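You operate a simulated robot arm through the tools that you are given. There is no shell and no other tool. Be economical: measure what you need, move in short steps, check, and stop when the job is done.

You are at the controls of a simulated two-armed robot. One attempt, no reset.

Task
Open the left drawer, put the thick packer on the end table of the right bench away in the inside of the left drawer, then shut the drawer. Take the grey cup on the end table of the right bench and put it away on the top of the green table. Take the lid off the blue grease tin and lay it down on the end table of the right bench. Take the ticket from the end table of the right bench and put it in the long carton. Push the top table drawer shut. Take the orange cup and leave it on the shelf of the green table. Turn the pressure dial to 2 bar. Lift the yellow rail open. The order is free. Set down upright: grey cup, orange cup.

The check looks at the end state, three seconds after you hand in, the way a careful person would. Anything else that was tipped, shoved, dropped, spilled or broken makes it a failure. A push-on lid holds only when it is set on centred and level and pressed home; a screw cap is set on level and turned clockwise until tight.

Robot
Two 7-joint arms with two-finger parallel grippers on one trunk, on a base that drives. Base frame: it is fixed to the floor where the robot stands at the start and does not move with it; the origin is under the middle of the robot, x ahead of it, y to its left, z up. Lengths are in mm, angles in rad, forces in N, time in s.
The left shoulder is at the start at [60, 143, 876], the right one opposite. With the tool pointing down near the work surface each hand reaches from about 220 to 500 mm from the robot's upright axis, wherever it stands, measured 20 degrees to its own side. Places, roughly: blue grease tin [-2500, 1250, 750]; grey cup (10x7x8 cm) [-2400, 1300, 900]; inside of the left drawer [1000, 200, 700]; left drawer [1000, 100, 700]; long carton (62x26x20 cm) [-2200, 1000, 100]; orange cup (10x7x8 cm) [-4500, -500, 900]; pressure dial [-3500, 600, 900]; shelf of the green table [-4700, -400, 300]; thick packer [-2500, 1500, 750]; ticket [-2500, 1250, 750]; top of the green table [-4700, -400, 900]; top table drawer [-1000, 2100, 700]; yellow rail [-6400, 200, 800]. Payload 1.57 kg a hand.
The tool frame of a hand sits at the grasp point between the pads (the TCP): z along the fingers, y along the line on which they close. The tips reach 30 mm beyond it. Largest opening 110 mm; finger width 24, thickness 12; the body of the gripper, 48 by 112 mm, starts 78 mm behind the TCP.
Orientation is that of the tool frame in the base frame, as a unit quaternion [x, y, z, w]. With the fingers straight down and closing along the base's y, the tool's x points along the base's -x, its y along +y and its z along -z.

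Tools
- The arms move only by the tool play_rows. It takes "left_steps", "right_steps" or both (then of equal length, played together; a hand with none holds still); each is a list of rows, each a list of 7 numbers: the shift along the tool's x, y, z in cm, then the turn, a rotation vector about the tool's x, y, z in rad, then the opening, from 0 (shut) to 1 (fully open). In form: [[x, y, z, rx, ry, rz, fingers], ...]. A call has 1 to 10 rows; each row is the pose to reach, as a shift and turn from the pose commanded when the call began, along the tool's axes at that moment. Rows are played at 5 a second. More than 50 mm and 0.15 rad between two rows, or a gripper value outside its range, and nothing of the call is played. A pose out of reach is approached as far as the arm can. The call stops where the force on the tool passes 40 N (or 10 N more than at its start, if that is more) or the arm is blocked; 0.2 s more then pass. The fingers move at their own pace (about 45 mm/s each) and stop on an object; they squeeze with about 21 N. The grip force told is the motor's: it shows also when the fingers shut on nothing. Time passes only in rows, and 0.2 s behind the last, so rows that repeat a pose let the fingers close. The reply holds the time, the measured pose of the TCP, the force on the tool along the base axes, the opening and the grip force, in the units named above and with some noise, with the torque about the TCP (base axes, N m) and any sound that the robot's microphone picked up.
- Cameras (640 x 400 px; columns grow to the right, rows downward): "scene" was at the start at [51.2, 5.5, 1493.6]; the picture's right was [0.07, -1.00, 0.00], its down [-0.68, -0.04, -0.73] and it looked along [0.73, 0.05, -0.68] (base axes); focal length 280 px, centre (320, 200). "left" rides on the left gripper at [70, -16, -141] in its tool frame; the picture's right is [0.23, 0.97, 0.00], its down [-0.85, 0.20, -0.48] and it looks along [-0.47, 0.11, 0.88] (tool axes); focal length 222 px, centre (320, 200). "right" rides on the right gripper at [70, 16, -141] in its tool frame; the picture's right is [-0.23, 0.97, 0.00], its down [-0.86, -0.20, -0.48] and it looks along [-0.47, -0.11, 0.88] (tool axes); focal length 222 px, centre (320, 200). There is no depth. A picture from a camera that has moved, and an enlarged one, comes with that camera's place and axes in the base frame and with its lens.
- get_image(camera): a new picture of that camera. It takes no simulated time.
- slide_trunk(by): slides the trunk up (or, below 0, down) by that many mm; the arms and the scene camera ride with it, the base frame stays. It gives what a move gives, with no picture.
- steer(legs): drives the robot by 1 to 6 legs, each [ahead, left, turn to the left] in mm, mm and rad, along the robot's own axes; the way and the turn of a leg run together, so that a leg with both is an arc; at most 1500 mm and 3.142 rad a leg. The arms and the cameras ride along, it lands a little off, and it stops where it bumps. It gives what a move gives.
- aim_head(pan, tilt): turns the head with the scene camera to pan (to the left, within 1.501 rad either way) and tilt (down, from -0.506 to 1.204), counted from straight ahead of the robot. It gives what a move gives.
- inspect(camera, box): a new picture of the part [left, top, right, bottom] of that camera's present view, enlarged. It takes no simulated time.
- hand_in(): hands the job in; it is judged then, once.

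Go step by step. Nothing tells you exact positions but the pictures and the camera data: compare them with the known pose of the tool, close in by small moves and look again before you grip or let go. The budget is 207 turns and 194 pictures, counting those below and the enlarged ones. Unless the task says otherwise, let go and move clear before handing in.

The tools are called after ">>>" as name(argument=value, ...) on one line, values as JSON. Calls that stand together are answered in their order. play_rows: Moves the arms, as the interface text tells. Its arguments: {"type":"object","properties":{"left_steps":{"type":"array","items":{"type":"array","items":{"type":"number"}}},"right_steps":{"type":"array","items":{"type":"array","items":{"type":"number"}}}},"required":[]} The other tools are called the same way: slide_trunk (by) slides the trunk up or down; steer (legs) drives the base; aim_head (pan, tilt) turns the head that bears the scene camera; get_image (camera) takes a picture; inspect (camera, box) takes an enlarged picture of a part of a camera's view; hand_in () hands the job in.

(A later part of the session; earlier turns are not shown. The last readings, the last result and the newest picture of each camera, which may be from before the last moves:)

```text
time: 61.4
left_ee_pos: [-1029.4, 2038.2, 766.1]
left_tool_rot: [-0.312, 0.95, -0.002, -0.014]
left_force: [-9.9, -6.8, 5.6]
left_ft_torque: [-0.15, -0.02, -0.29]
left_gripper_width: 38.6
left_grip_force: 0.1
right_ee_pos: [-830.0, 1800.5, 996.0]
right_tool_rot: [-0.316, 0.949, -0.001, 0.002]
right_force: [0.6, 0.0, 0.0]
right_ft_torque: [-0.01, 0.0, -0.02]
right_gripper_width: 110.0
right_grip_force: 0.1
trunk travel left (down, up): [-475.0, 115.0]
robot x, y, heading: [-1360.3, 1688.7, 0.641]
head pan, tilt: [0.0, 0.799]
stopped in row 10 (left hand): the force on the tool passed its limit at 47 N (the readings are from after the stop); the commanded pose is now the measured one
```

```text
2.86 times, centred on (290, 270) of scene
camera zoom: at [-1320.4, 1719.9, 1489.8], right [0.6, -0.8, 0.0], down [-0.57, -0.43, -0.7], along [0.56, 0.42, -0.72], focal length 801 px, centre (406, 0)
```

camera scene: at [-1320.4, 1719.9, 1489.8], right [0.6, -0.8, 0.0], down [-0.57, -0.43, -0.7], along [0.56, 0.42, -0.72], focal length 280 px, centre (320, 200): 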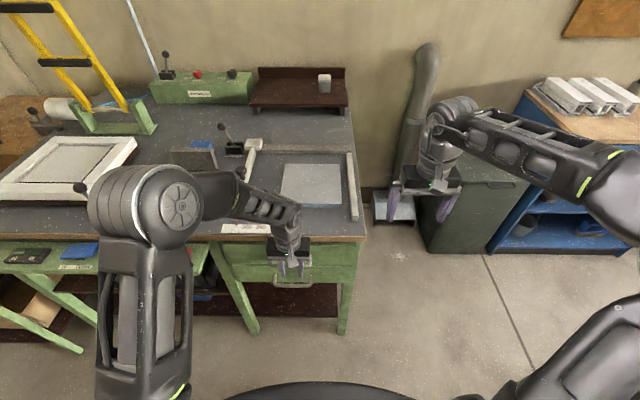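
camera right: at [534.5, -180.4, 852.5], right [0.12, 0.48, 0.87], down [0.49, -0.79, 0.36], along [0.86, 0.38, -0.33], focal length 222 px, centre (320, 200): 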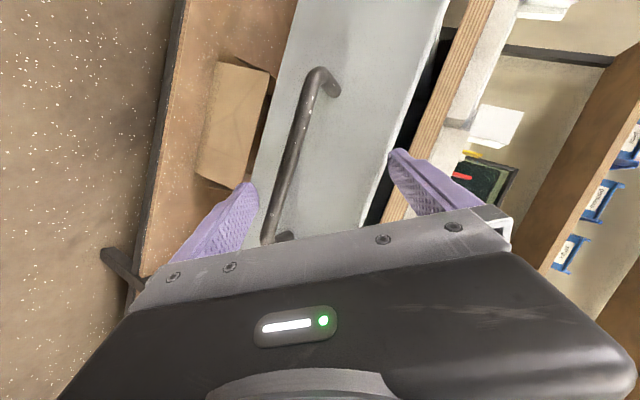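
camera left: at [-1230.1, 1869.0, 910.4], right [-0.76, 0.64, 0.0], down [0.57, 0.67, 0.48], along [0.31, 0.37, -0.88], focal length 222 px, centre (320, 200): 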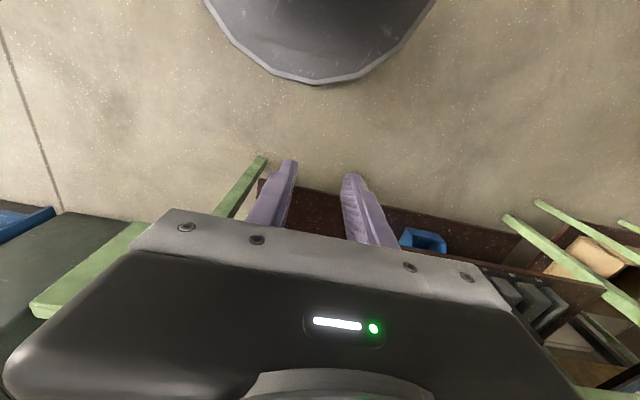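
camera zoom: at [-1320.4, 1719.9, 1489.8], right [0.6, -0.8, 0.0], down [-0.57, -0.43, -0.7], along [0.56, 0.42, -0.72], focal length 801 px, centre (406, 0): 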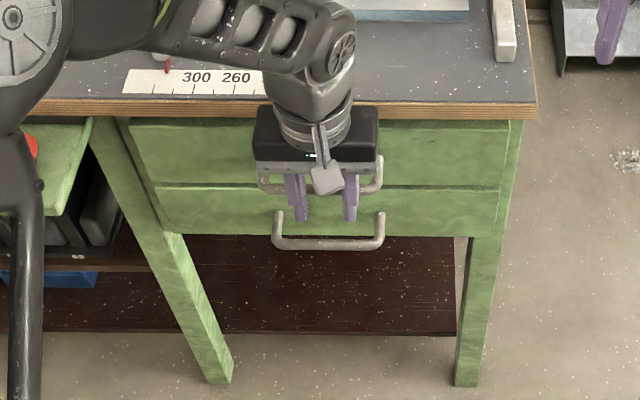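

>>> play_rows(left_steps=[[4, 0, 0, 0, 0, 0, 0.35], [8, 0, 0, 0, 0, 0, 0.35], [12, 0, 0, 0, 0, 0, 0.35], [12, 1, -4, 0, 0, 0, 0.6], [12, 3, -8, 0, 0, 0, 0.8], [11, 5, -12, 0, 0, 0, 1], [9, 6, -16, 0, 0, 0, 1], [7, 7, -20, 0, 0, 0, 1], [5, 8, -24, 0, 0, 0, 1], [3, 8, -28, 0, 0, 0, 1]])

>>> get_image(camera="scene")

```text
time: 63.6
left_ee_pos: [-1096.7, 2089.3, 1045.8]
left_tool_rot: [-0.312, 0.95, -0.002, -0.011]
left_force: [0.1, -0.4, -0.3]
left_ft_torque: [-0.01, 0.02, 0.01]
left_gripper_width: 110.0
left_grip_force: 0.1
right_ee_pos: [-828.6, 1801.2, 995.7]
right_tool_rot: [-0.316, 0.949, 0.001, 0.003]
right_force: [0.3, 0.4, 0.2]
right_ft_torque: [0.01, 0.01, -0.03]
right_gripper_width: 110.1
right_grip_force: 0.1
trunk travel left (down, up): [-475.0, 115.0]
robot x, y, heading: [-1360.7, 1690.4, 0.64]
head pan, tilt: [0.0, 0.799]
```

```text
162 pictures are left
camera scene: at [-1319.9, 1720.1, 1489.7], right [0.6, -0.8, 0.0], down [-0.57, -0.43, -0.7], along [0.56, 0.42, -0.72], focal length 280 px, centre (320, 200)
```

scene: 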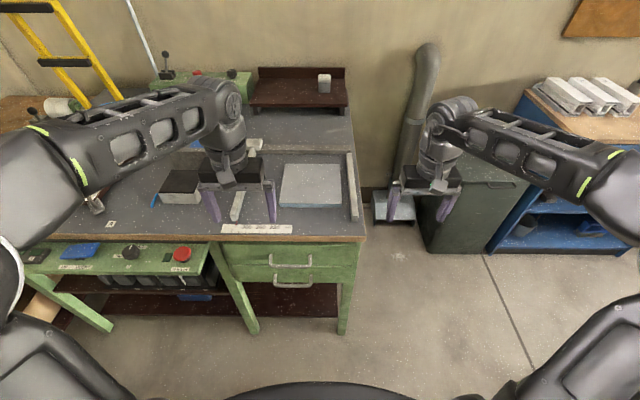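

The top drawer is shut. Next I back off, turn around to face the end table.

>>> steer(legs=[[-250, 0, 0], [0, 0, 3.1]])

>>> aim_head(pan=-0.2, tilt=0.7)

>>> get_image(camera="scene")

```text
time: 72.7
left_ee_pos: [-1838.5, 1149.6, 1045.4]
left_tool_rot: [0.956, 0.295, 0.012, -0.001]
left_force: [-0.3, 0.4, -0.3]
left_ft_torque: [0.03, -0.01, 0.0]
left_gripper_width: 109.9
left_grip_force: 0.0
right_ee_pos: [-2095.3, 1448.8, 996.1]
right_tool_rot: [0.955, 0.298, -0.001, 0.0]
right_force: [0.4, 0.2, 0.3]
right_ft_torque: [0.01, 0.02, -0.02]
right_gripper_width: 110.1
right_grip_force: 0.1
trunk travel left (down, up): [-475.0, 115.0]
robot x, y, heading: [-1562.4, 1537.1, -2.536]
head pan, tilt: [0.0, 0.799]
```

```text
time: 73.4
left_ee_pos: [-1840.5, 1149.6, 1046.4]
left_tool_rot: [0.955, 0.296, 0.011, -0.001]
left_force: [-0.2, -0.5, -0.6]
left_ft_torque: [0.04, -0.03, -0.02]
left_gripper_width: 110.2
left_grip_force: 0.0
right_ee_pos: [-2095.3, 1447.4, 997.0]
right_tool_rot: [0.955, 0.298, -0.002, 0.0]
right_force: [0.4, -0.8, 0.4]
right_ft_torque: [-0.02, 0.01, 0.02]
right_gripper_width: 110.1
right_grip_force: 0.1
trunk travel left (down, up): [-475.0, 115.0]
robot x, y, heading: [-1562.3, 1538.4, -2.537]
head pan, tilt: [-0.201, 0.7]
```

```text
161 pictures are left
camera scene: at [-1616.6, 1522.9, 1497.9], right [-0.39, 0.92, 0.0], down [0.59, 0.25, -0.76], along [-0.7, -0.3, -0.64], focal length 280 px, centre (320, 200)
```

scene: 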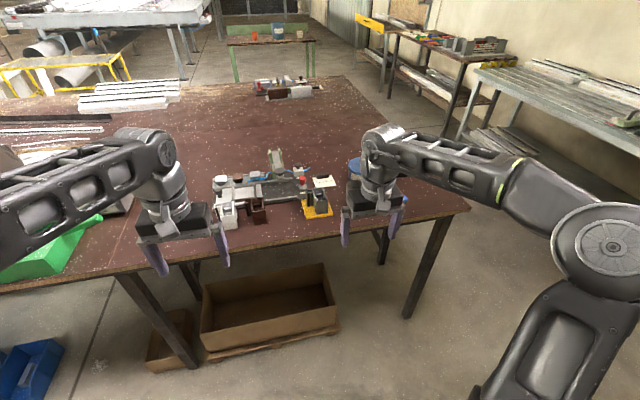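

>>> inspect(camera="scene", box=[190, 130, 430, 280])

>>> inspect(camera="scene", box=[200, 10, 360, 110])

```text
2.67 times, centred on (310, 205) of scene
camera zoom: at [-1616.6, 1522.9, 1497.9], right [-0.39, 0.92, 0.0], down [0.59, 0.25, -0.76], along [-0.7, -0.3, -0.64], focal length 748 px, centre (347, 187)
```

zoom: 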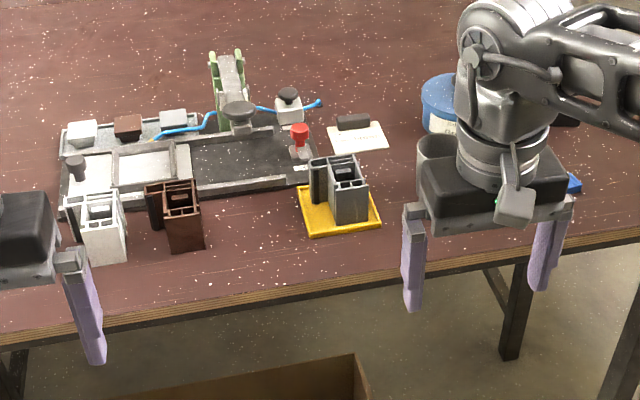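

```text
4.00 times, centred on (280, 60) of scene
camera zoom: at [-1616.6, 1522.9, 1497.9], right [-0.39, 0.92, 0.0], down [0.59, 0.25, -0.76], along [-0.7, -0.3, -0.64], focal length 1122 px, centre (480, 760)
```

zoom: 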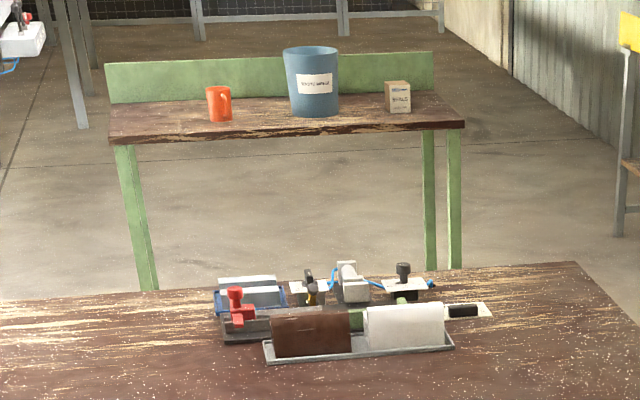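

I see the end table: the blue tin and grey cup are behind my right hand, a white ticket with a black item on it near the fixture. I strafe right to clear the view.

>>> steer(legs=[[150, -380, 0]])

>>> aim_head(pan=0.0, tilt=0.75)

>>> inspect(camera="scene", box=[160, 80, 480, 280])

```text
time: 75.9
left_ee_pos: [-2183.4, 1380.5, 1045.8]
left_tool_rot: [0.957, 0.291, 0.011, -0.001]
left_force: [-0.6, -0.1, 0.6]
left_ft_torque: [-0.01, -0.01, 0.02]
left_gripper_width: 110.0
left_grip_force: 0.1
right_ee_pos: [-2438.1, 1680.1, 996.0]
right_tool_rot: [0.955, 0.295, -0.002, 0.001]
right_force: [-0.3, 0.2, 0.0]
right_ft_torque: [0.01, -0.03, 0.0]
right_gripper_width: 110.2
right_grip_force: 0.0
trunk travel left (down, up): [-475.0, 115.0]
robot x, y, heading: [-1899.7, 1768.0, -2.547]
head pan, tilt: [-0.201, 0.7]
```

```text
time: 76.7
left_ee_pos: [-2183.1, 1379.9, 1045.8]
left_tool_rot: [0.957, 0.291, 0.012, -0.002]
left_force: [0.8, -0.4, -0.5]
left_ft_torque: [0.0, 0.04, -0.02]
left_gripper_width: 109.8
left_grip_force: 0.1
right_ee_pos: [-2437.3, 1679.5, 996.5]
right_tool_rot: [0.956, 0.295, -0.002, 0.0]
right_force: [0.4, -0.7, 1.2]
right_ft_torque: [-0.04, 0.0, -0.02]
right_gripper_width: 110.0
right_grip_force: 0.0
trunk travel left (down, up): [-475.0, 115.0]
robot x, y, heading: [-1905.4, 1769.9, -2.547]
head pan, tilt: [0.0, 0.75]
```

```text
2.00 times, centred on (320, 180) of scene
camera zoom: at [-1947.8, 1737.0, 1493.7], right [-0.56, 0.83, 0.0], down [0.56, 0.38, -0.73], along [-0.61, -0.41, -0.68], focal length 561 px, centre (320, 240)
```

zoom: 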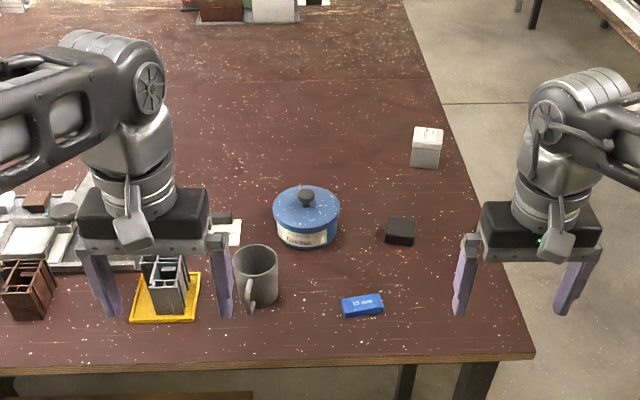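

>>> inspect(camera="scene", box=[310, 125, 430, 245])

>>> inspect(camera="scene", box=[210, 140, 340, 245])

```text
3.33 times, centred on (370, 185) of scene
camera zoom: at [-1947.8, 1737.0, 1493.7], right [-0.56, 0.83, 0.0], down [0.56, 0.38, -0.73], along [-0.61, -0.41, -0.68], focal length 935 px, centre (153, 250)
```

zoom: 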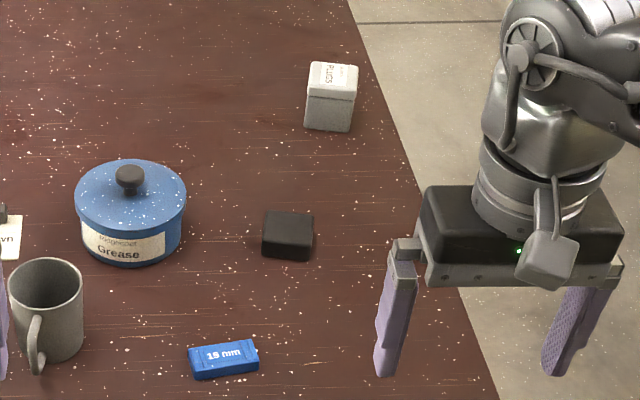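

```text
3.81 times, centred on (275, 192) of scene
camera zoom: at [-1947.8, 1737.0, 1493.7], right [-0.56, 0.83, 0.0], down [0.56, 0.38, -0.73], along [-0.61, -0.41, -0.68], focal length 1068 px, centre (491, 229)
```

zoom: 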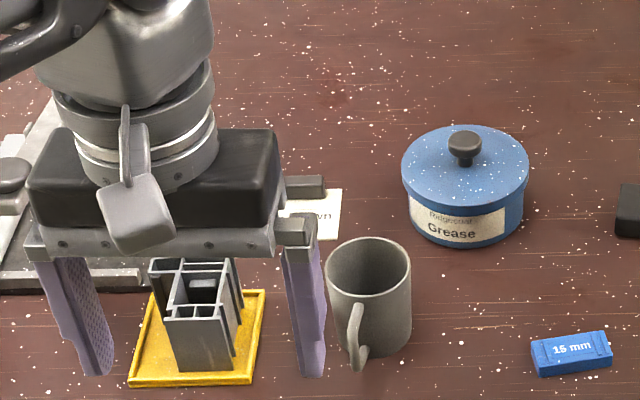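

>>> inspect(camera="scene", box=[350, 180, 374, 205])

>>> inspect(camera="scene", box=[260, 180, 290, 210])

```text
16.00 times, centred on (362, 192) of scene
camera zoom: at [-1947.8, 1737.0, 1493.7], right [-0.56, 0.83, 0.0], down [0.56, 0.38, -0.73], along [-0.61, -0.41, -0.68], focal length 4486 px, centre (-352, 320)
```

zoom: 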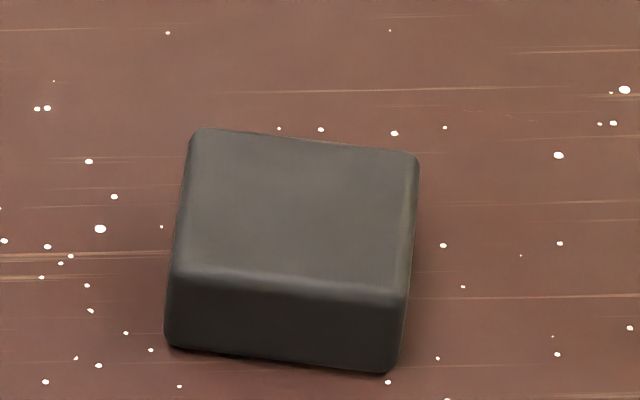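

```text
13.33 times, centred on (275, 195) of scene
camera zoom: at [-1947.8, 1737.0, 1493.7], right [-0.56, 0.83, 0.0], down [0.56, 0.38, -0.73], along [-0.61, -0.41, -0.68], focal length 3739 px, centre (920, 267)
```

zoom: 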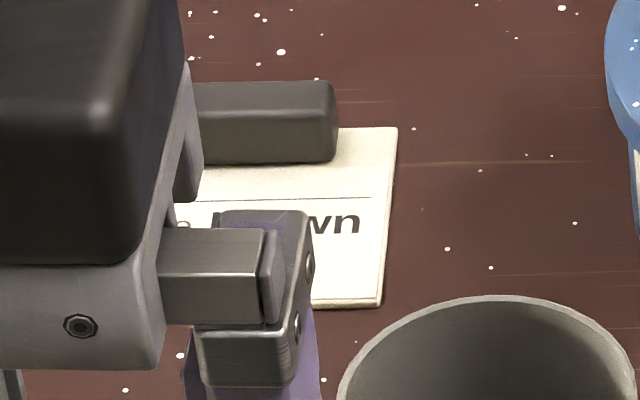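

The table surface is around z≈890. Blue "15 mm" block is the packer, the ticket is a card under a dark bar. I raise the trunk, drive in and turn so the right arm reaches the tin's knob.

>>> slide_trunk(by=100)

>>> steer(legs=[[220, 0, 0], [0, 0, 0.4]])

>>> aim_head(pan=-0.3, tilt=0.9)

>>> get_image(camera="scene")

>>> get_image(camera="right")

```text
time: 78.0
left_ee_pos: [-2182.5, 1379.8, 1144.8]
left_tool_rot: [0.956, 0.292, 0.011, -0.001]
left_force: [0.4, 0.1, 0.7]
left_ft_torque: [0.0, 0.0, 0.0]
left_gripper_width: 110.1
left_grip_force: 0.1
right_ee_pos: [-2437.7, 1679.6, 1095.1]
right_tool_rot: [0.955, 0.295, -0.001, 0.0]
right_force: [-0.2, -0.6, -0.9]
right_ft_torque: [0.0, 0.0, 0.01]
right_gripper_width: 110.0
right_grip_force: 0.0
trunk travel left (down, up): [-575.0, 15.0]
robot x, y, heading: [-1901.5, 1768.0, -2.544]
head pan, tilt: [0.0, 0.75]
```

```text
time: 80.9
left_ee_pos: [-2194.1, 1174.8, 1145.7]
left_tool_rot: [0.879, 0.477, 0.01, -0.003]
left_force: [-0.2, 0.0, 0.1]
left_ft_torque: [0.01, -0.02, 0.02]
left_gripper_width: 109.9
left_grip_force: 0.1
right_ee_pos: [-2545.5, 1351.7, 1095.9]
right_tool_rot: [0.877, 0.48, -0.002, 0.0]
right_force: [-0.1, 0.1, -0.8]
right_ft_torque: [0.02, 0.0, -0.03]
right_gripper_width: 110.1
right_grip_force: 0.0
trunk travel left (down, up): [-575.0, 15.0]
robot x, y, heading: [-2088.0, 1637.0, -2.144]
head pan, tilt: [0.0, 0.75]
```

```text
time: 81.7
left_ee_pos: [-2193.7, 1175.3, 1145.0]
left_tool_rot: [0.879, 0.478, 0.01, -0.004]
left_force: [-0.2, -0.1, 0.2]
left_ft_torque: [-0.02, 0.0, -0.04]
left_gripper_width: 109.8
left_grip_force: 0.2
right_ee_pos: [-2545.2, 1350.4, 1096.5]
right_tool_rot: [0.877, 0.48, -0.002, 0.0]
right_force: [0.1, 0.0, 0.2]
right_ft_torque: [0.0, 0.0, 0.02]
right_gripper_width: 110.1
right_grip_force: 0.1
trunk travel left (down, up): [-575.0, 15.0]
robot x, y, heading: [-2087.6, 1641.2, -2.143]
head pan, tilt: [-0.3, 0.901]
```

```text
153 pictures are left
camera scene: at [-2130.6, 1617.3, 1581.8], right [-0.64, 0.76, 0.0], down [0.6, 0.5, -0.62], along [-0.48, -0.4, -0.78], focal length 280 px, centre (320, 200)
```

scene: 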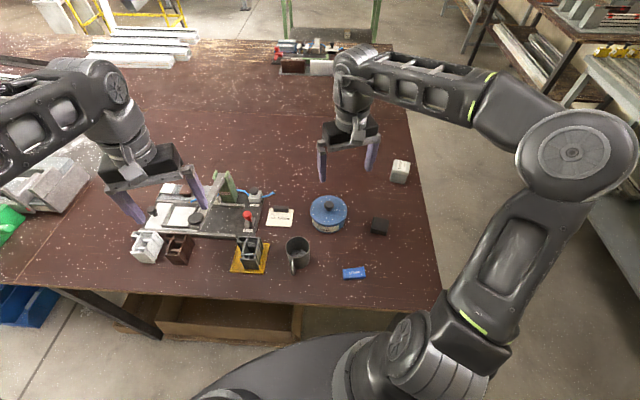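

```text
152 pictures are left
camera right: at [-2494.3, 1400.5, 1238.0], right [0.7, -0.72, 0.0], down [-0.63, -0.61, 0.48], along [-0.35, -0.34, -0.88], focal length 222 px, centre (320, 200)
```

right: 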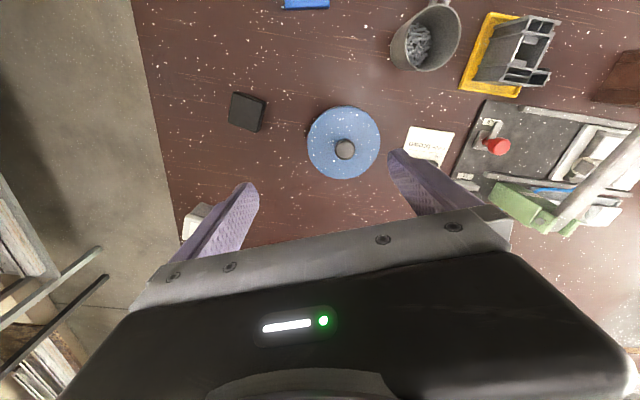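

The cup holds small parts, so it must stay upright. Knob triangulates to ≈[-2533,1315,937]; table top ≈838. I move the right hand above the knob, narrowing the grip.

>>> play_rows(right_steps=[[-1, 1.4, 2.5, 0, 0, 0, 0.7], [-2.3, 2.9, 5, 0, 0, 0, 0.55], [-2.3, 2.9, 7, 0, 0, 0, 0.55], [-2.3, 2.9, 8.6, 0, 0, 0, 0.55]])

>>> get_image(camera="right")

>>> get_image(camera="scene")

```text
time: 82.7
left_ee_pos: [-2193.8, 1173.9, 1145.0]
left_tool_rot: [0.879, 0.477, 0.011, -0.002]
left_force: [0.4, -0.6, -0.4]
left_ft_torque: [0.0, 0.0, -0.02]
left_gripper_width: 109.8
left_grip_force: 0.1
right_ee_pos: [-2532.5, 1314.9, 1010.6]
right_tool_rot: [0.877, 0.481, -0.002, -0.001]
right_force: [-0.2, -0.8, 1.1]
right_ft_torque: [0.01, -0.01, -0.02]
right_gripper_width: 60.4
right_grip_force: 0.1
trunk travel left (down, up): [-575.0, 15.0]
robot x, y, heading: [-2091.3, 1639.3, -2.142]
head pan, tilt: [-0.3, 0.901]
```

```text
151 pictures are left
camera right: at [-2482.0, 1365.1, 1152.4], right [0.7, -0.72, 0.0], down [-0.63, -0.61, 0.48], along [-0.34, -0.34, -0.88], focal length 222 px, centre (320, 200)
```

right: 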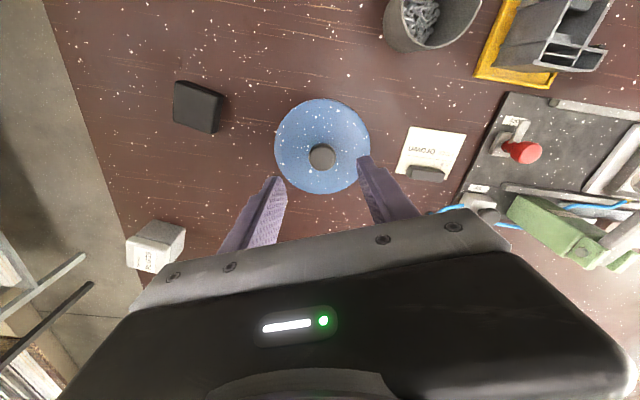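

```text
150 pictures are left
camera scene: at [-2130.9, 1617.0, 1581.8], right [-0.64, 0.77, 0.0], down [0.6, 0.5, -0.62], along [-0.48, -0.4, -0.78], focal length 280 px, centre (320, 200)
```

scene: 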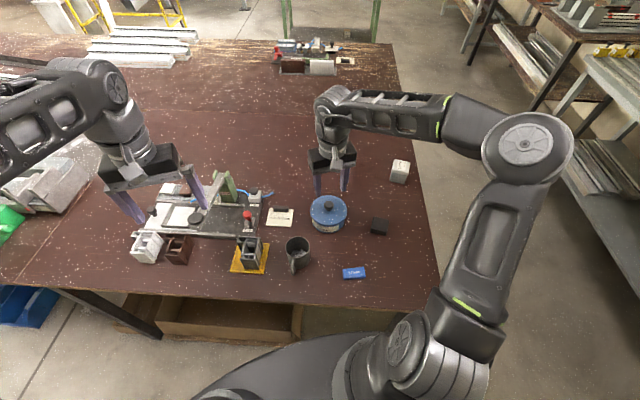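

Well aligned. I descend with a narrower opening and look again.

>>> play_rows(right_steps=[[0, 0, 2.5, 0, 0, 0, 0.45], [0, 0, 5, 0, 0, 0, 0.45], [0, 0, 6, 0, 0, 0, 0.45]])

>>> get_image(camera="right")

>>> inspect(camera="scene", box=[280, 130, 380, 240])

```text
time: 83.5
left_ee_pos: [-2193.8, 1174.0, 1146.2]
left_tool_rot: [0.879, 0.477, 0.01, -0.003]
left_force: [0.7, -0.7, 0.2]
left_ft_torque: [-0.01, 0.0, -0.01]
left_gripper_width: 109.9
left_grip_force: 0.0
right_ee_pos: [-2532.3, 1315.9, 950.0]
right_tool_rot: [0.877, 0.48, -0.001, 0.001]
right_force: [0.0, 0.2, -0.4]
right_ft_torque: [0.02, 0.03, -0.03]
right_gripper_width: 49.7
right_grip_force: 0.2
trunk travel left (down, up): [-575.0, 15.0]
robot x, y, heading: [-2092.7, 1639.6, -2.141]
head pan, tilt: [-0.3, 0.901]
```

```text
149 pictures are left
camera right: at [-2481.3, 1365.0, 1091.8], right [0.7, -0.72, 0.0], down [-0.63, -0.61, 0.48], along [-0.34, -0.34, -0.88], focal length 222 px, centre (320, 200)
```

right: 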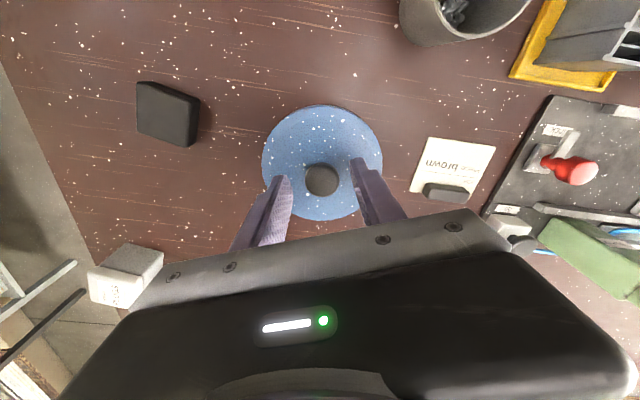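

```text
3.64 times, centred on (330, 185) of scene
camera zoom: at [-2130.8, 1617.2, 1581.8], right [-0.64, 0.77, 0.0], down [0.6, 0.5, -0.62], along [-0.48, -0.4, -0.78], focal length 1020 px, centre (284, 254)
```

zoom: 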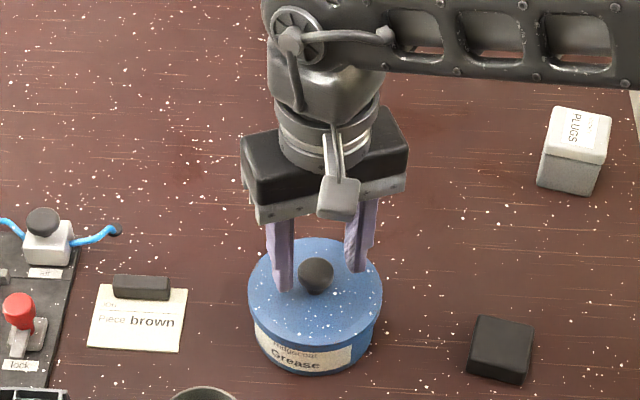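

>>> play_rows(right_steps=[[0, 0, 0.5, 0, 0, 0, 0.4], [0, 0, 1.0, 0, 0, 0, 0.4], [0, 0, 1.0, 0, 0, 0, 0], [0, 0, 1.0, 0, 0, 0, 0], [0, 0, 1.0, 0, 0, 0, 0]])

>>> get_image(camera="right")

```text
time: 84.7
left_ee_pos: [-2193.7, 1175.9, 1145.3]
left_tool_rot: [0.879, 0.477, 0.011, -0.005]
left_force: [-0.3, 0.6, 1.0]
left_ft_torque: [0.0, -0.01, 0.0]
left_gripper_width: 110.2
left_grip_force: 0.1
right_ee_pos: [-2532.3, 1316.3, 939.9]
right_tool_rot: [0.877, 0.48, -0.002, 0.0]
right_force: [0.9, 0.8, -0.7]
right_ft_torque: [-0.01, 0.01, 0.02]
right_gripper_width: 28.6
right_grip_force: 20.8
trunk travel left (down, up): [-575.0, 15.0]
robot x, y, heading: [-2084.2, 1641.7, -2.14]
head pan, tilt: [-0.3, 0.901]
heard: snap
```

```text
147 pictures are left
camera right: at [-2481.5, 1365.4, 1081.7], right [0.7, -0.72, 0.0], down [-0.63, -0.61, 0.48], along [-0.35, -0.34, -0.88], focal length 222 px, centre (320, 200)
```

right: 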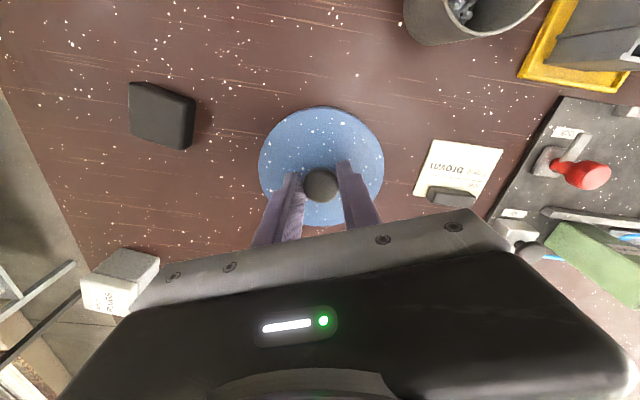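

Gripped the knob (28.6 mm), a snap was heard. I lift gently.

>>> play_rows(right_steps=[[0, 0, -0.5, 0, 0, 0, 0], [0, 0, -1, 0, 0, 0, 0], [0, 0, -2, 0, 0, 0, 0], [0, 0, -3, 0, 0, 0, 0]])

>>> get_image(camera="right")

>>> inspect(camera="scene", box=[280, 130, 380, 240])

```text
time: 85.7
left_ee_pos: [-2193.7, 1175.4, 1145.5]
left_tool_rot: [0.879, 0.477, 0.011, -0.003]
left_force: [0.0, -0.5, 0.3]
left_ft_torque: [0.0, -0.01, 0.01]
left_gripper_width: 110.0
left_grip_force: 0.0
right_ee_pos: [-2533.3, 1316.3, 969.4]
right_tool_rot: [0.877, 0.48, -0.002, 0.0]
right_force: [-0.5, -0.2, 0.0]
right_ft_torque: [-0.04, 0.01, 0.01]
right_gripper_width: 28.5
right_grip_force: 20.9
trunk travel left (down, up): [-575.0, 15.0]
robot x, y, heading: [-2090.6, 1642.5, -2.143]
head pan, tilt: [-0.3, 0.901]
```

```text
146 pictures are left
camera right: at [-2483.0, 1365.0, 1111.5], right [0.7, -0.72, 0.0], down [-0.63, -0.61, 0.48], along [-0.35, -0.33, -0.88], focal length 222 px, centre (320, 200)
```

right: 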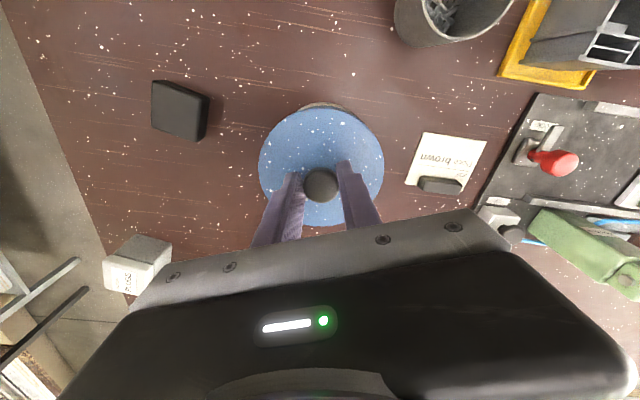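

```text
3.64 times, centred on (330, 185) of scene
camera zoom: at [-2130.7, 1617.4, 1581.8], right [-0.64, 0.77, 0.0], down [0.6, 0.5, -0.62], along [-0.48, -0.4, -0.78], focal length 1020 px, centre (284, 254)
```

zoom: 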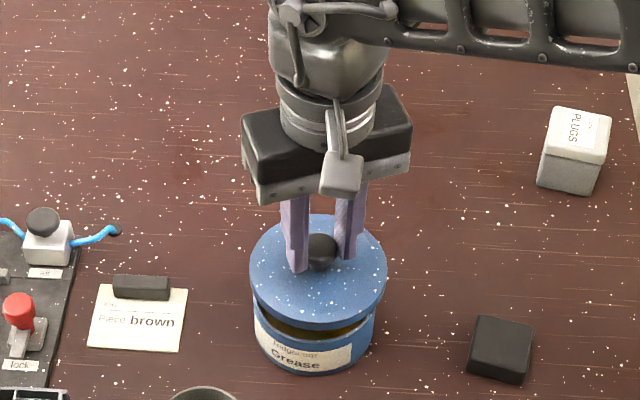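

The lid is off. Free spot to the right: about [-2590,1555]. I carry it there.

>>> play_rows(right_steps=[[0, 0, -3, 0, 0, 0, 0], [2.9, -3, -3, 0, 0, 0, 0], [5.7, -5.9, -3, 0, 0, 0, 0], [8.6, -8.8, -3, 0, 0, 0, 0], [11.4, -11.8, -3, 0, 0, 0, 0], [14.3, -14.8, -3, 0, 0, 0, 0], [17.1, -17.7, -3, 0, 0, 0, 0]])

>>> get_image(camera="scene")

>>> get_image(camera="right")

```text
time: 87.3
left_ee_pos: [-2192.6, 1176.2, 1146.4]
left_tool_rot: [0.879, 0.477, 0.011, -0.003]
left_force: [-0.2, -1.1, -0.1]
left_ft_torque: [0.03, 0.03, -0.01]
left_gripper_width: 110.2
left_grip_force: 0.0
right_ee_pos: [-2589.3, 1554.5, 999.7]
right_tool_rot: [0.877, 0.481, -0.002, 0.001]
right_force: [0.9, 1.2, -1.0]
right_ft_torque: [-0.03, 0.01, 0.0]
right_gripper_width: 28.4
right_grip_force: 21.6
trunk travel left (down, up): [-575.0, 15.0]
robot x, y, heading: [-2086.9, 1639.4, -2.146]
head pan, tilt: [-0.3, 0.901]
```

```text
144 pictures are left
camera scene: at [-2130.2, 1618.0, 1581.9], right [-0.64, 0.77, 0.0], down [0.6, 0.5, -0.62], along [-0.48, -0.4, -0.78], focal length 280 px, centre (320, 200)
```

scene: 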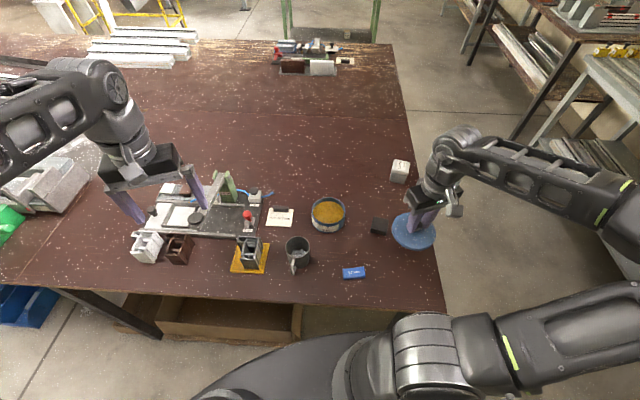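

```text
143 pictures are left
camera right: at [-2538.4, 1605.6, 1142.1], right [0.7, -0.72, 0.0], down [-0.63, -0.61, 0.48], along [-0.35, -0.34, -0.88], focal length 222 px, centre (320, 200)
```

right: 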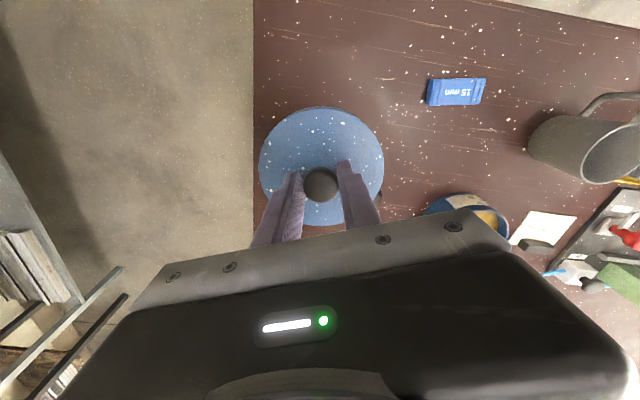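

>>> play_rows(right_steps=[[0.9, -0.3, 2, 0, 0, 0, 0], [0.9, -0.3, 5, 0, 0, 0, 0], [0.9, -0.3, 8, 0, 0, 0, 0], [0.9, -0.3, 9, 0, 0, 0, 0], [0.9, -0.3, 10, 0, 0, 0, 0]])

>>> inspect(camera="scene", box=[340, 170, 470, 290])

```text
time: 88.5
left_ee_pos: [-2194.0, 1175.0, 1146.6]
left_tool_rot: [0.879, 0.477, 0.011, -0.003]
left_force: [0.8, 0.2, 0.1]
left_ft_torque: [0.06, 0.05, 0.0]
left_gripper_width: 110.1
left_grip_force: 0.0
right_ee_pos: [-2588.0, 1562.9, 898.4]
right_tool_rot: [0.877, 0.48, -0.002, 0.001]
right_force: [-0.4, 0.7, -0.2]
right_ft_torque: [-0.01, -0.04, 0.01]
right_gripper_width: 28.5
right_grip_force: 20.8
trunk travel left (down, up): [-575.0, 15.0]
robot x, y, heading: [-2085.9, 1640.5, -2.141]
head pan, tilt: [-0.3, 0.901]
```

```text
3.33 times, centred on (405, 230) of scene
camera zoom: at [-2131.0, 1617.5, 1581.8], right [-0.64, 0.77, 0.0], down [0.6, 0.5, -0.62], along [-0.48, -0.4, -0.78], focal length 935 px, centre (37, 100)
```

zoom: 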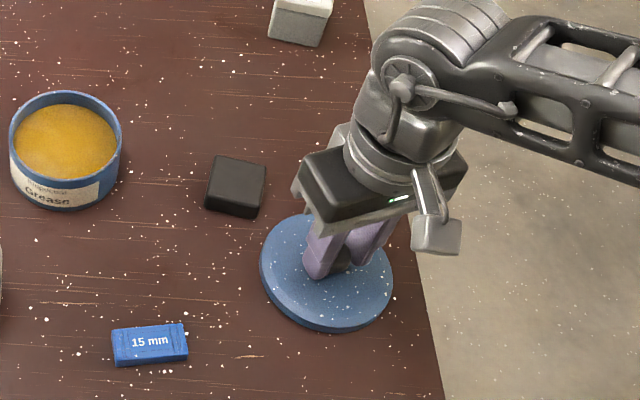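

Still hovering a little. I lower in small steps until contact.

>>> play_rows(right_steps=[[0, 0, 0.4, 0, 0, 0, 0], [0, 0, 0.8, 0, 0, 0, 0], [0, 0, 1.0, 0, 0, 0, 0]])

>>> play_rows(right_steps=[[0, 0, 0.3, 0, 0, 0, 0], [0, 0, 0.6, 0, 0, 0, 0], [0, 0, 0.6, 0, 0, 0, 0]])

```text
time: 89.3
left_ee_pos: [-2191.5, 1175.9, 1146.4]
left_tool_rot: [0.879, 0.477, 0.01, -0.003]
left_force: [-0.2, 0.5, 0.6]
left_ft_torque: [0.0, 0.02, -0.01]
left_gripper_width: 110.0
left_grip_force: 0.2
right_ee_pos: [-2588.1, 1563.1, 891.9]
right_tool_rot: [0.877, 0.481, -0.004, 0.0]
right_force: [-2.3, 0.8, 26.6]
right_ft_torque: [0.02, 0.08, 0.01]
right_gripper_width: 28.4
right_grip_force: 20.9
trunk travel left (down, up): [-575.0, 15.0]
robot x, y, heading: [-2089.1, 1641.6, -2.142]
head pan, tilt: [-0.3, 0.901]
```

```text
time: 90.1
left_ee_pos: [-2192.4, 1176.1, 1145.4]
left_tool_rot: [0.879, 0.477, 0.01, -0.003]
left_force: [0.3, 0.0, -0.2]
left_ft_torque: [0.01, 0.02, -0.01]
left_gripper_width: 110.1
left_grip_force: 0.0
right_ee_pos: [-2586.2, 1564.0, 884.7]
right_tool_rot: [0.877, 0.48, -0.002, -0.001]
right_force: [-2.6, -0.8, 26.9]
right_ft_torque: [-0.16, 0.14, 0.02]
right_gripper_width: 28.5
right_grip_force: 21.2
trunk travel left (down, up): [-575.0, 15.0]
robot x, y, heading: [-2087.4, 1644.5, -2.145]
head pan, tilt: [-0.3, 0.901]
```

Contact with the table felt. I open and lift away.

>>> play_rows(right_steps=[[0, 0, -0.3, 0, 0, 0, 0], [0, 0, -0.5, 0, 0, 0, 0.45], [0, 0, -0.5, 0, 0, 0, 0.45], [0, 0, -3, 0, 0, 0, 0.45], [0, 0, -7, 0, 0, 0, 0.45], [0, 0, -11, 0, 0, 0, 0.6]])

>>> get_image(camera="scene")

>>> get_image(camera="right")

```text
time: 91.5
left_ee_pos: [-2193.6, 1173.8, 1145.4]
left_tool_rot: [0.879, 0.477, 0.011, -0.004]
left_force: [0.7, -0.5, 0.2]
left_ft_torque: [0.01, 0.02, 0.01]
left_gripper_width: 109.9
left_grip_force: 0.0
right_ee_pos: [-2589.2, 1563.5, 995.8]
right_tool_rot: [0.877, 0.48, -0.001, 0.0]
right_force: [0.2, 1.6, -0.7]
right_ft_torque: [-0.01, -0.01, 0.02]
right_gripper_width: 66.1
right_grip_force: 0.0
trunk travel left (down, up): [-575.0, 15.0]
robot x, y, heading: [-2084.7, 1640.6, -2.143]
head pan, tilt: [-0.3, 0.901]
```

```text
141 pictures are left
camera scene: at [-2130.4, 1617.5, 1581.8], right [-0.64, 0.77, 0.0], down [0.6, 0.5, -0.62], along [-0.48, -0.4, -0.78], focal length 280 px, centre (320, 200)
```

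scene: 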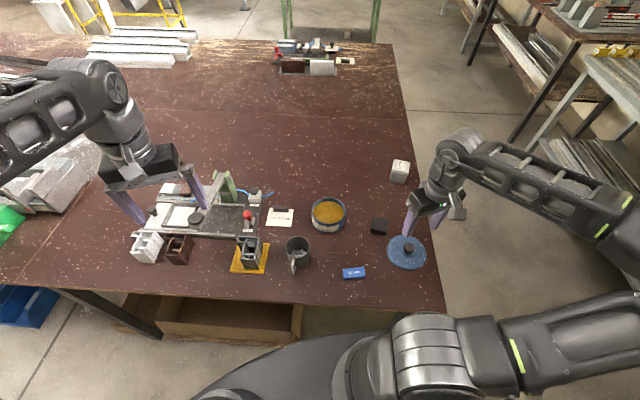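

```text
140 pictures are left
camera right: at [-2538.5, 1613.3, 1138.1], right [0.7, -0.72, 0.0], down [-0.63, -0.61, 0.48], along [-0.34, -0.34, -0.88], focal length 222 px, centre (320, 200)
```

right: 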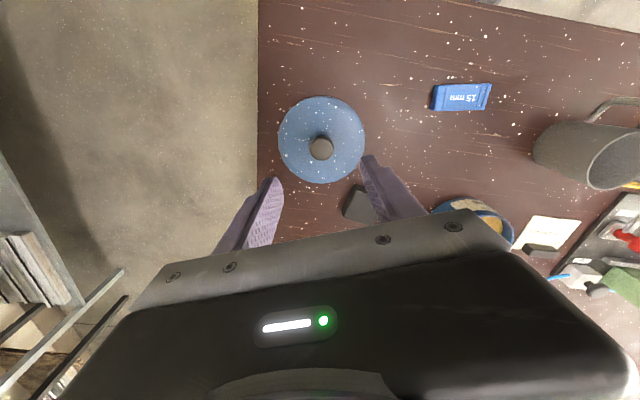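

The lid is laid flat. Next the ticket: its dark grip bar is near [-2465,1163,847], too far from here, so I reposition for the left hand.

>>> steer(legs=[[0, 0, -0.4], [80, 30, 0]])

>>> aim_head(pan=0.2, tilt=0.95)

>>> get_image(camera="scene")

>>> get_image(camera="left")

```text
time: 93.7
left_ee_pos: [-2403.5, 1223.9, 1145.9]
left_tool_rot: [0.958, 0.287, 0.011, 0.0]
left_force: [-0.3, 0.3, 0.4]
left_ft_torque: [-0.08, -0.05, 0.03]
left_gripper_width: 110.0
left_grip_force: 0.1
right_ee_pos: [-2610.8, 1737.4, 994.5]
right_tool_rot: [0.957, 0.291, -0.002, 0.0]
right_force: [-0.4, 0.5, 0.9]
right_ft_torque: [-0.03, -0.05, -0.01]
right_gripper_width: 66.2
right_grip_force: 0.1
trunk travel left (down, up): [-575.0, 15.0]
robot x, y, heading: [-2120.1, 1609.1, -2.559]
head pan, tilt: [-0.3, 0.901]
stopped in leg 2: the robot was blocked; the commanded pose is now the measured one
```

```text
time: 94.6
left_ee_pos: [-2403.0, 1221.4, 1145.7]
left_tool_rot: [0.958, 0.287, 0.01, 0.0]
left_force: [0.2, -0.8, -1.2]
left_ft_torque: [-0.06, 0.01, 0.0]
left_gripper_width: 109.8
left_grip_force: 0.0
right_ee_pos: [-2610.0, 1738.4, 996.7]
right_tool_rot: [0.957, 0.291, -0.002, 0.001]
right_force: [-0.1, -0.6, -1.1]
right_ft_torque: [0.02, -0.01, 0.0]
right_gripper_width: 66.2
right_grip_force: 0.0
trunk travel left (down, up): [-575.0, 15.0]
robot x, y, heading: [-2115.8, 1608.3, -2.556]
head pan, tilt: [0.201, 0.949]
```

```text
139 pictures are left
camera scene: at [-2147.2, 1573.2, 1578.2], right [-0.71, 0.71, 0.0], down [0.58, 0.57, -0.58], along [-0.41, -0.41, -0.81], focal length 280 px, centre (320, 200)
```

scene: 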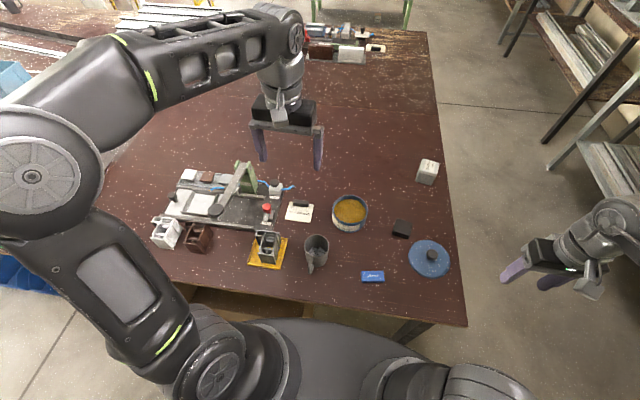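

```text
138 pictures are left
camera left: at [-2357.6, 1273.4, 1289.1], right [0.73, -0.69, 0.01], down [-0.61, -0.64, 0.46], along [-0.31, -0.34, -0.89], focal length 222 px, centre (320, 200)
```

left: 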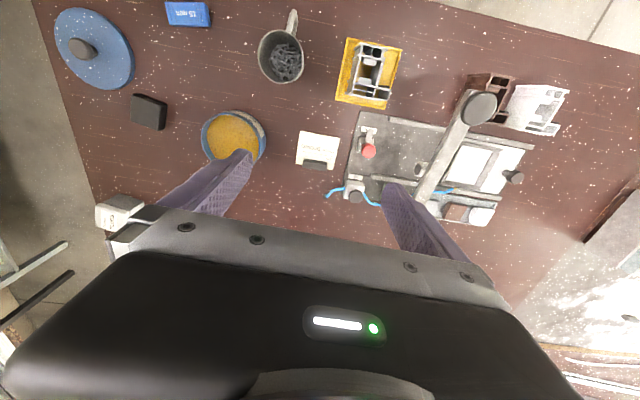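

The bar of the ticket lies along my closing direction close to the fixture, so I turn the left hand 90° to grip it across its thin side, while moving above it.

>>> play_rows(left_steps=[[-1, 0.2, 1, 0, -0.02, 0.14, 0.5], [-2, 0.4, 2, 0, -0.02, 0.28, 0.5], [-3, 0.6, 3, 0, -0.02, 0.42, 0.5], [-4, 0.8, 4, 0, -0.02, 0.56, 0.5], [-5, 1, 5, 0, -0.02, 0.7, 0.5], [-6, 1.2, 6, 0, -0.02, 0.84, 0.5], [-7, 1.4, 7, 0, -0.02, 0.98, 0.5], [-7.7, 1.5, 8, 0, -0.02, 1.12, 0.5], [-7.7, 1.5, 9, 0, -0.02, 1.26, 0.5], [-7.7, 1.5, 10, 0, -0.02, 1.4, 0.5]])

>>> get_image(camera="left")

>>> get_image(camera="scene")

```text
time: 96.8
left_ee_pos: [-2456.8, 1167.8, 1044.0]
left_tool_rot: [0.917, -0.398, 0.0, -0.005]
left_force: [0.6, 0.2, 0.2]
left_ft_torque: [0.03, 0.02, 0.02]
left_gripper_width: 55.0
left_grip_force: 0.1
right_ee_pos: [-2610.4, 1737.1, 995.4]
right_tool_rot: [0.957, 0.291, -0.002, -0.001]
right_force: [0.5, 0.0, -0.4]
right_ft_torque: [0.02, -0.01, -0.02]
right_gripper_width: 66.0
right_grip_force: 0.0
trunk travel left (down, up): [-575.0, 15.0]
robot x, y, heading: [-2120.0, 1604.9, -2.559]
head pan, tilt: [0.201, 0.949]
```

```text
137 pictures are left
camera left: at [-2398.2, 1126.8, 1185.0], right [-0.56, -0.83, -0.01], down [-0.73, 0.48, 0.48], along [-0.4, 0.27, -0.88], focal length 222 px, centre (320, 200)
```

left: 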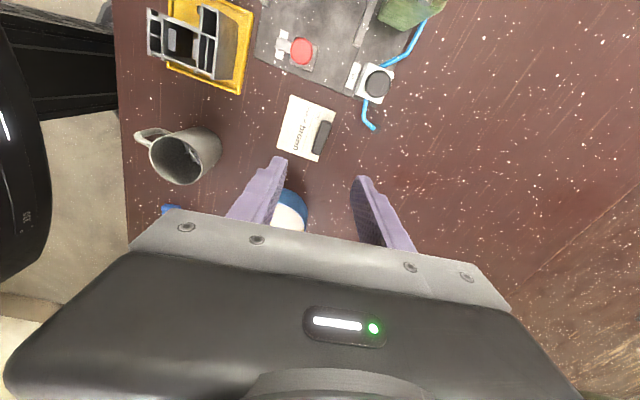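

```text
136 pictures are left
camera scene: at [-2147.2, 1572.2, 1578.2], right [-0.71, 0.71, 0.0], down [0.57, 0.57, -0.58], along [-0.41, -0.41, -0.81], focal length 280 px, centre (320, 200)
```

scene: 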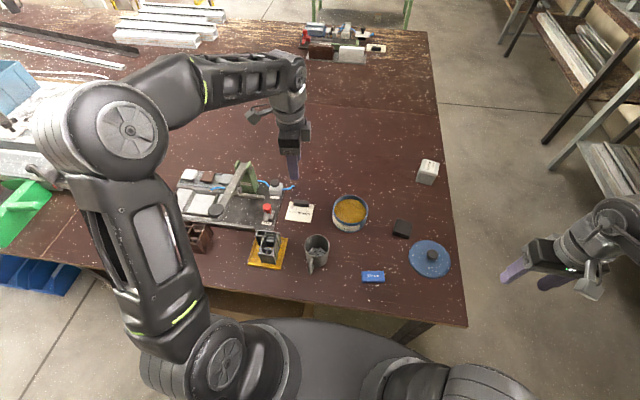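

>>> play_rows(left_steps=[[-0.7, 0.6, 4, 0, 0, 0, 0.45], [-0.7, 0.6, 8, 0, 0, 0, 0.4], [-0.7, 0.6, 11, 0, 0, 0, 0.4], [-0.7, 0.6, 13, 0, 0, 0, 0.4]])

>>> get_image(camera="left")

>>> inspect(camera="scene", box=[250, 140, 350, 240])

```text
time: 97.8
left_ee_pos: [-2467.0, 1170.9, 913.7]
left_tool_rot: [0.918, -0.397, 0.0, -0.005]
left_force: [-0.3, 0.6, 0.6]
left_ft_torque: [0.02, -0.03, 0.01]
left_gripper_width: 43.9
left_grip_force: 0.0
right_ee_pos: [-2611.0, 1737.7, 995.2]
right_tool_rot: [0.957, 0.291, -0.002, 0.0]
right_force: [0.2, 0.0, 0.5]
right_ft_torque: [0.04, -0.01, 0.03]
right_gripper_width: 65.9
right_grip_force: 0.1
trunk travel left (down, up): [-575.0, 15.0]
robot x, y, heading: [-2120.1, 1608.1, -2.562]
head pan, tilt: [0.201, 0.949]
```

```text
135 pictures are left
camera left: at [-2407.8, 1130.1, 1055.0], right [-0.55, -0.83, -0.01], down [-0.73, 0.48, 0.48], along [-0.4, 0.27, -0.88], focal length 222 px, centre (320, 200)
```

left: 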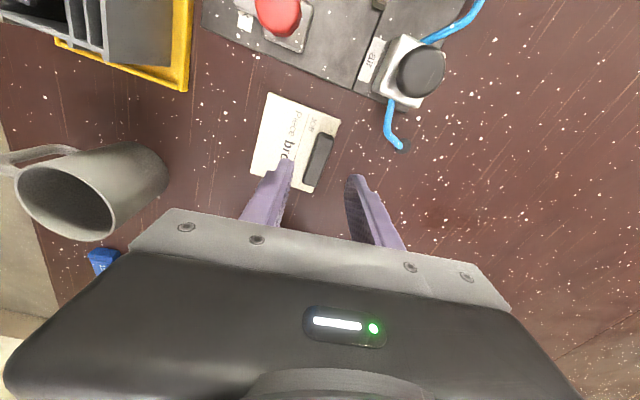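

```text
4.00 times, centred on (300, 190) of scene
camera zoom: at [-2147.1, 1572.2, 1578.2], right [-0.71, 0.71, 0.0], down [0.57, 0.58, -0.58], along [-0.41, -0.41, -0.81], focal length 1122 px, centre (400, 240)
```

zoom: 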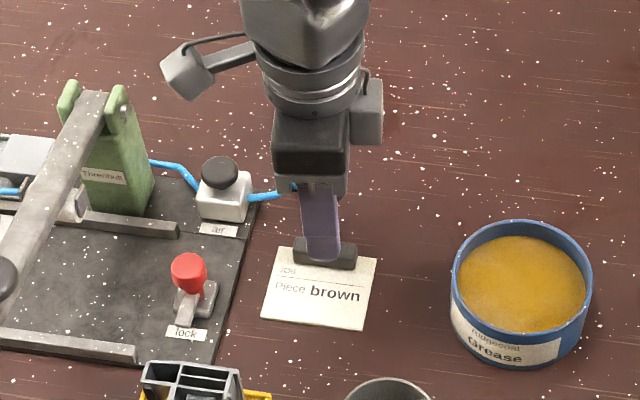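

>>> play_rows(left_steps=[[0.2, -0.2, 2, 0, 0, 0, 0.4], [0.2, -0.2, 3.2, 0, 0, 0, 0.4], [0.2, -0.2, 3.7, 0, 0, 0, 0.4], [0.2, -0.2, 4.0, 0, 0, 0, 0.4]])

>>> get_image(camera="left")

>>> inspect(camera="scene", box=[250, 140, 350, 240])

```text
time: 98.8
left_ee_pos: [-2464.1, 1170.5, 874.0]
left_tool_rot: [0.918, -0.398, -0.001, -0.005]
left_force: [0.3, 0.2, -0.2]
left_ft_torque: [-0.01, 0.01, 0.03]
left_gripper_width: 44.1
left_grip_force: 0.1
right_ee_pos: [-2610.0, 1738.0, 997.6]
right_tool_rot: [0.957, 0.29, -0.003, 0.0]
right_force: [0.8, 1.0, -0.4]
right_ft_torque: [0.01, -0.02, 0.0]
right_gripper_width: 65.9
right_grip_force: 0.0
trunk travel left (down, up): [-575.0, 15.0]
robot x, y, heading: [-2117.7, 1607.5, -2.554]
head pan, tilt: [0.201, 0.949]
```

```text
133 pictures are left
camera left: at [-2405.3, 1129.6, 1015.3], right [-0.55, -0.83, -0.01], down [-0.73, 0.48, 0.48], along [-0.4, 0.27, -0.88], focal length 222 px, centre (320, 200)
```

left: 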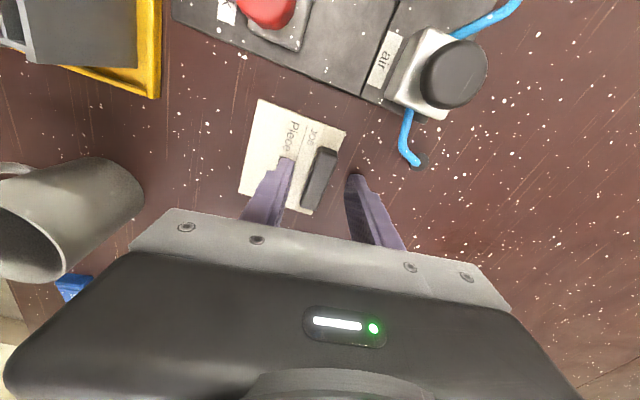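

```text
4.00 times, centred on (300, 190) of scene
camera zoom: at [-2147.1, 1572.3, 1578.2], right [-0.71, 0.71, 0.0], down [0.57, 0.57, -0.58], along [-0.41, -0.41, -0.81], focal length 1122 px, centre (400, 240)
```

zoom: 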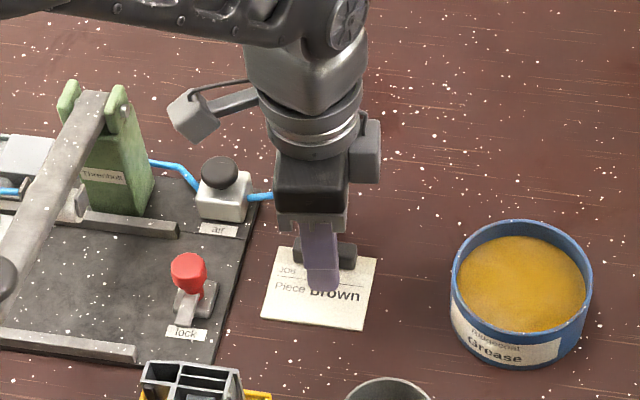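

>>> play_rows(left_steps=[[0, 0, 0.4, 0, 0, 0, 0.4], [0, 0, 0.8, 0, 0, 0, 0.4], [0, 0, 0.8, 0, 0, 0, 0], [0, 0, 0.8, 0, 0, 0, 0], [0, 0, 0.8, 0, 0, 0, 0]])

```text
time: 99.5
left_ee_pos: [-2464.9, 1170.7, 872.6]
left_tool_rot: [0.918, -0.397, -0.004, -0.001]
left_force: [6.3, 5.8, 22.6]
left_ft_torque: [0.44, -0.62, 0.0]
left_gripper_width: 32.1
left_grip_force: 5.4
right_ee_pos: [-2608.9, 1739.6, 996.8]
right_tool_rot: [0.957, 0.291, -0.004, 0.001]
right_force: [0.3, -0.5, -0.7]
right_ft_torque: [0.0, -0.01, -0.01]
right_gripper_width: 66.1
right_grip_force: 0.0
trunk travel left (down, up): [-575.0, 15.0]
robot x, y, heading: [-2118.1, 1607.1, -2.555]
head pan, tilt: [0.201, 0.949]
stopped in row 3 (left hand): the force on the tool passed its limit at 44 N (the readings are from after the stop); the commanded pose is now the measured one
```

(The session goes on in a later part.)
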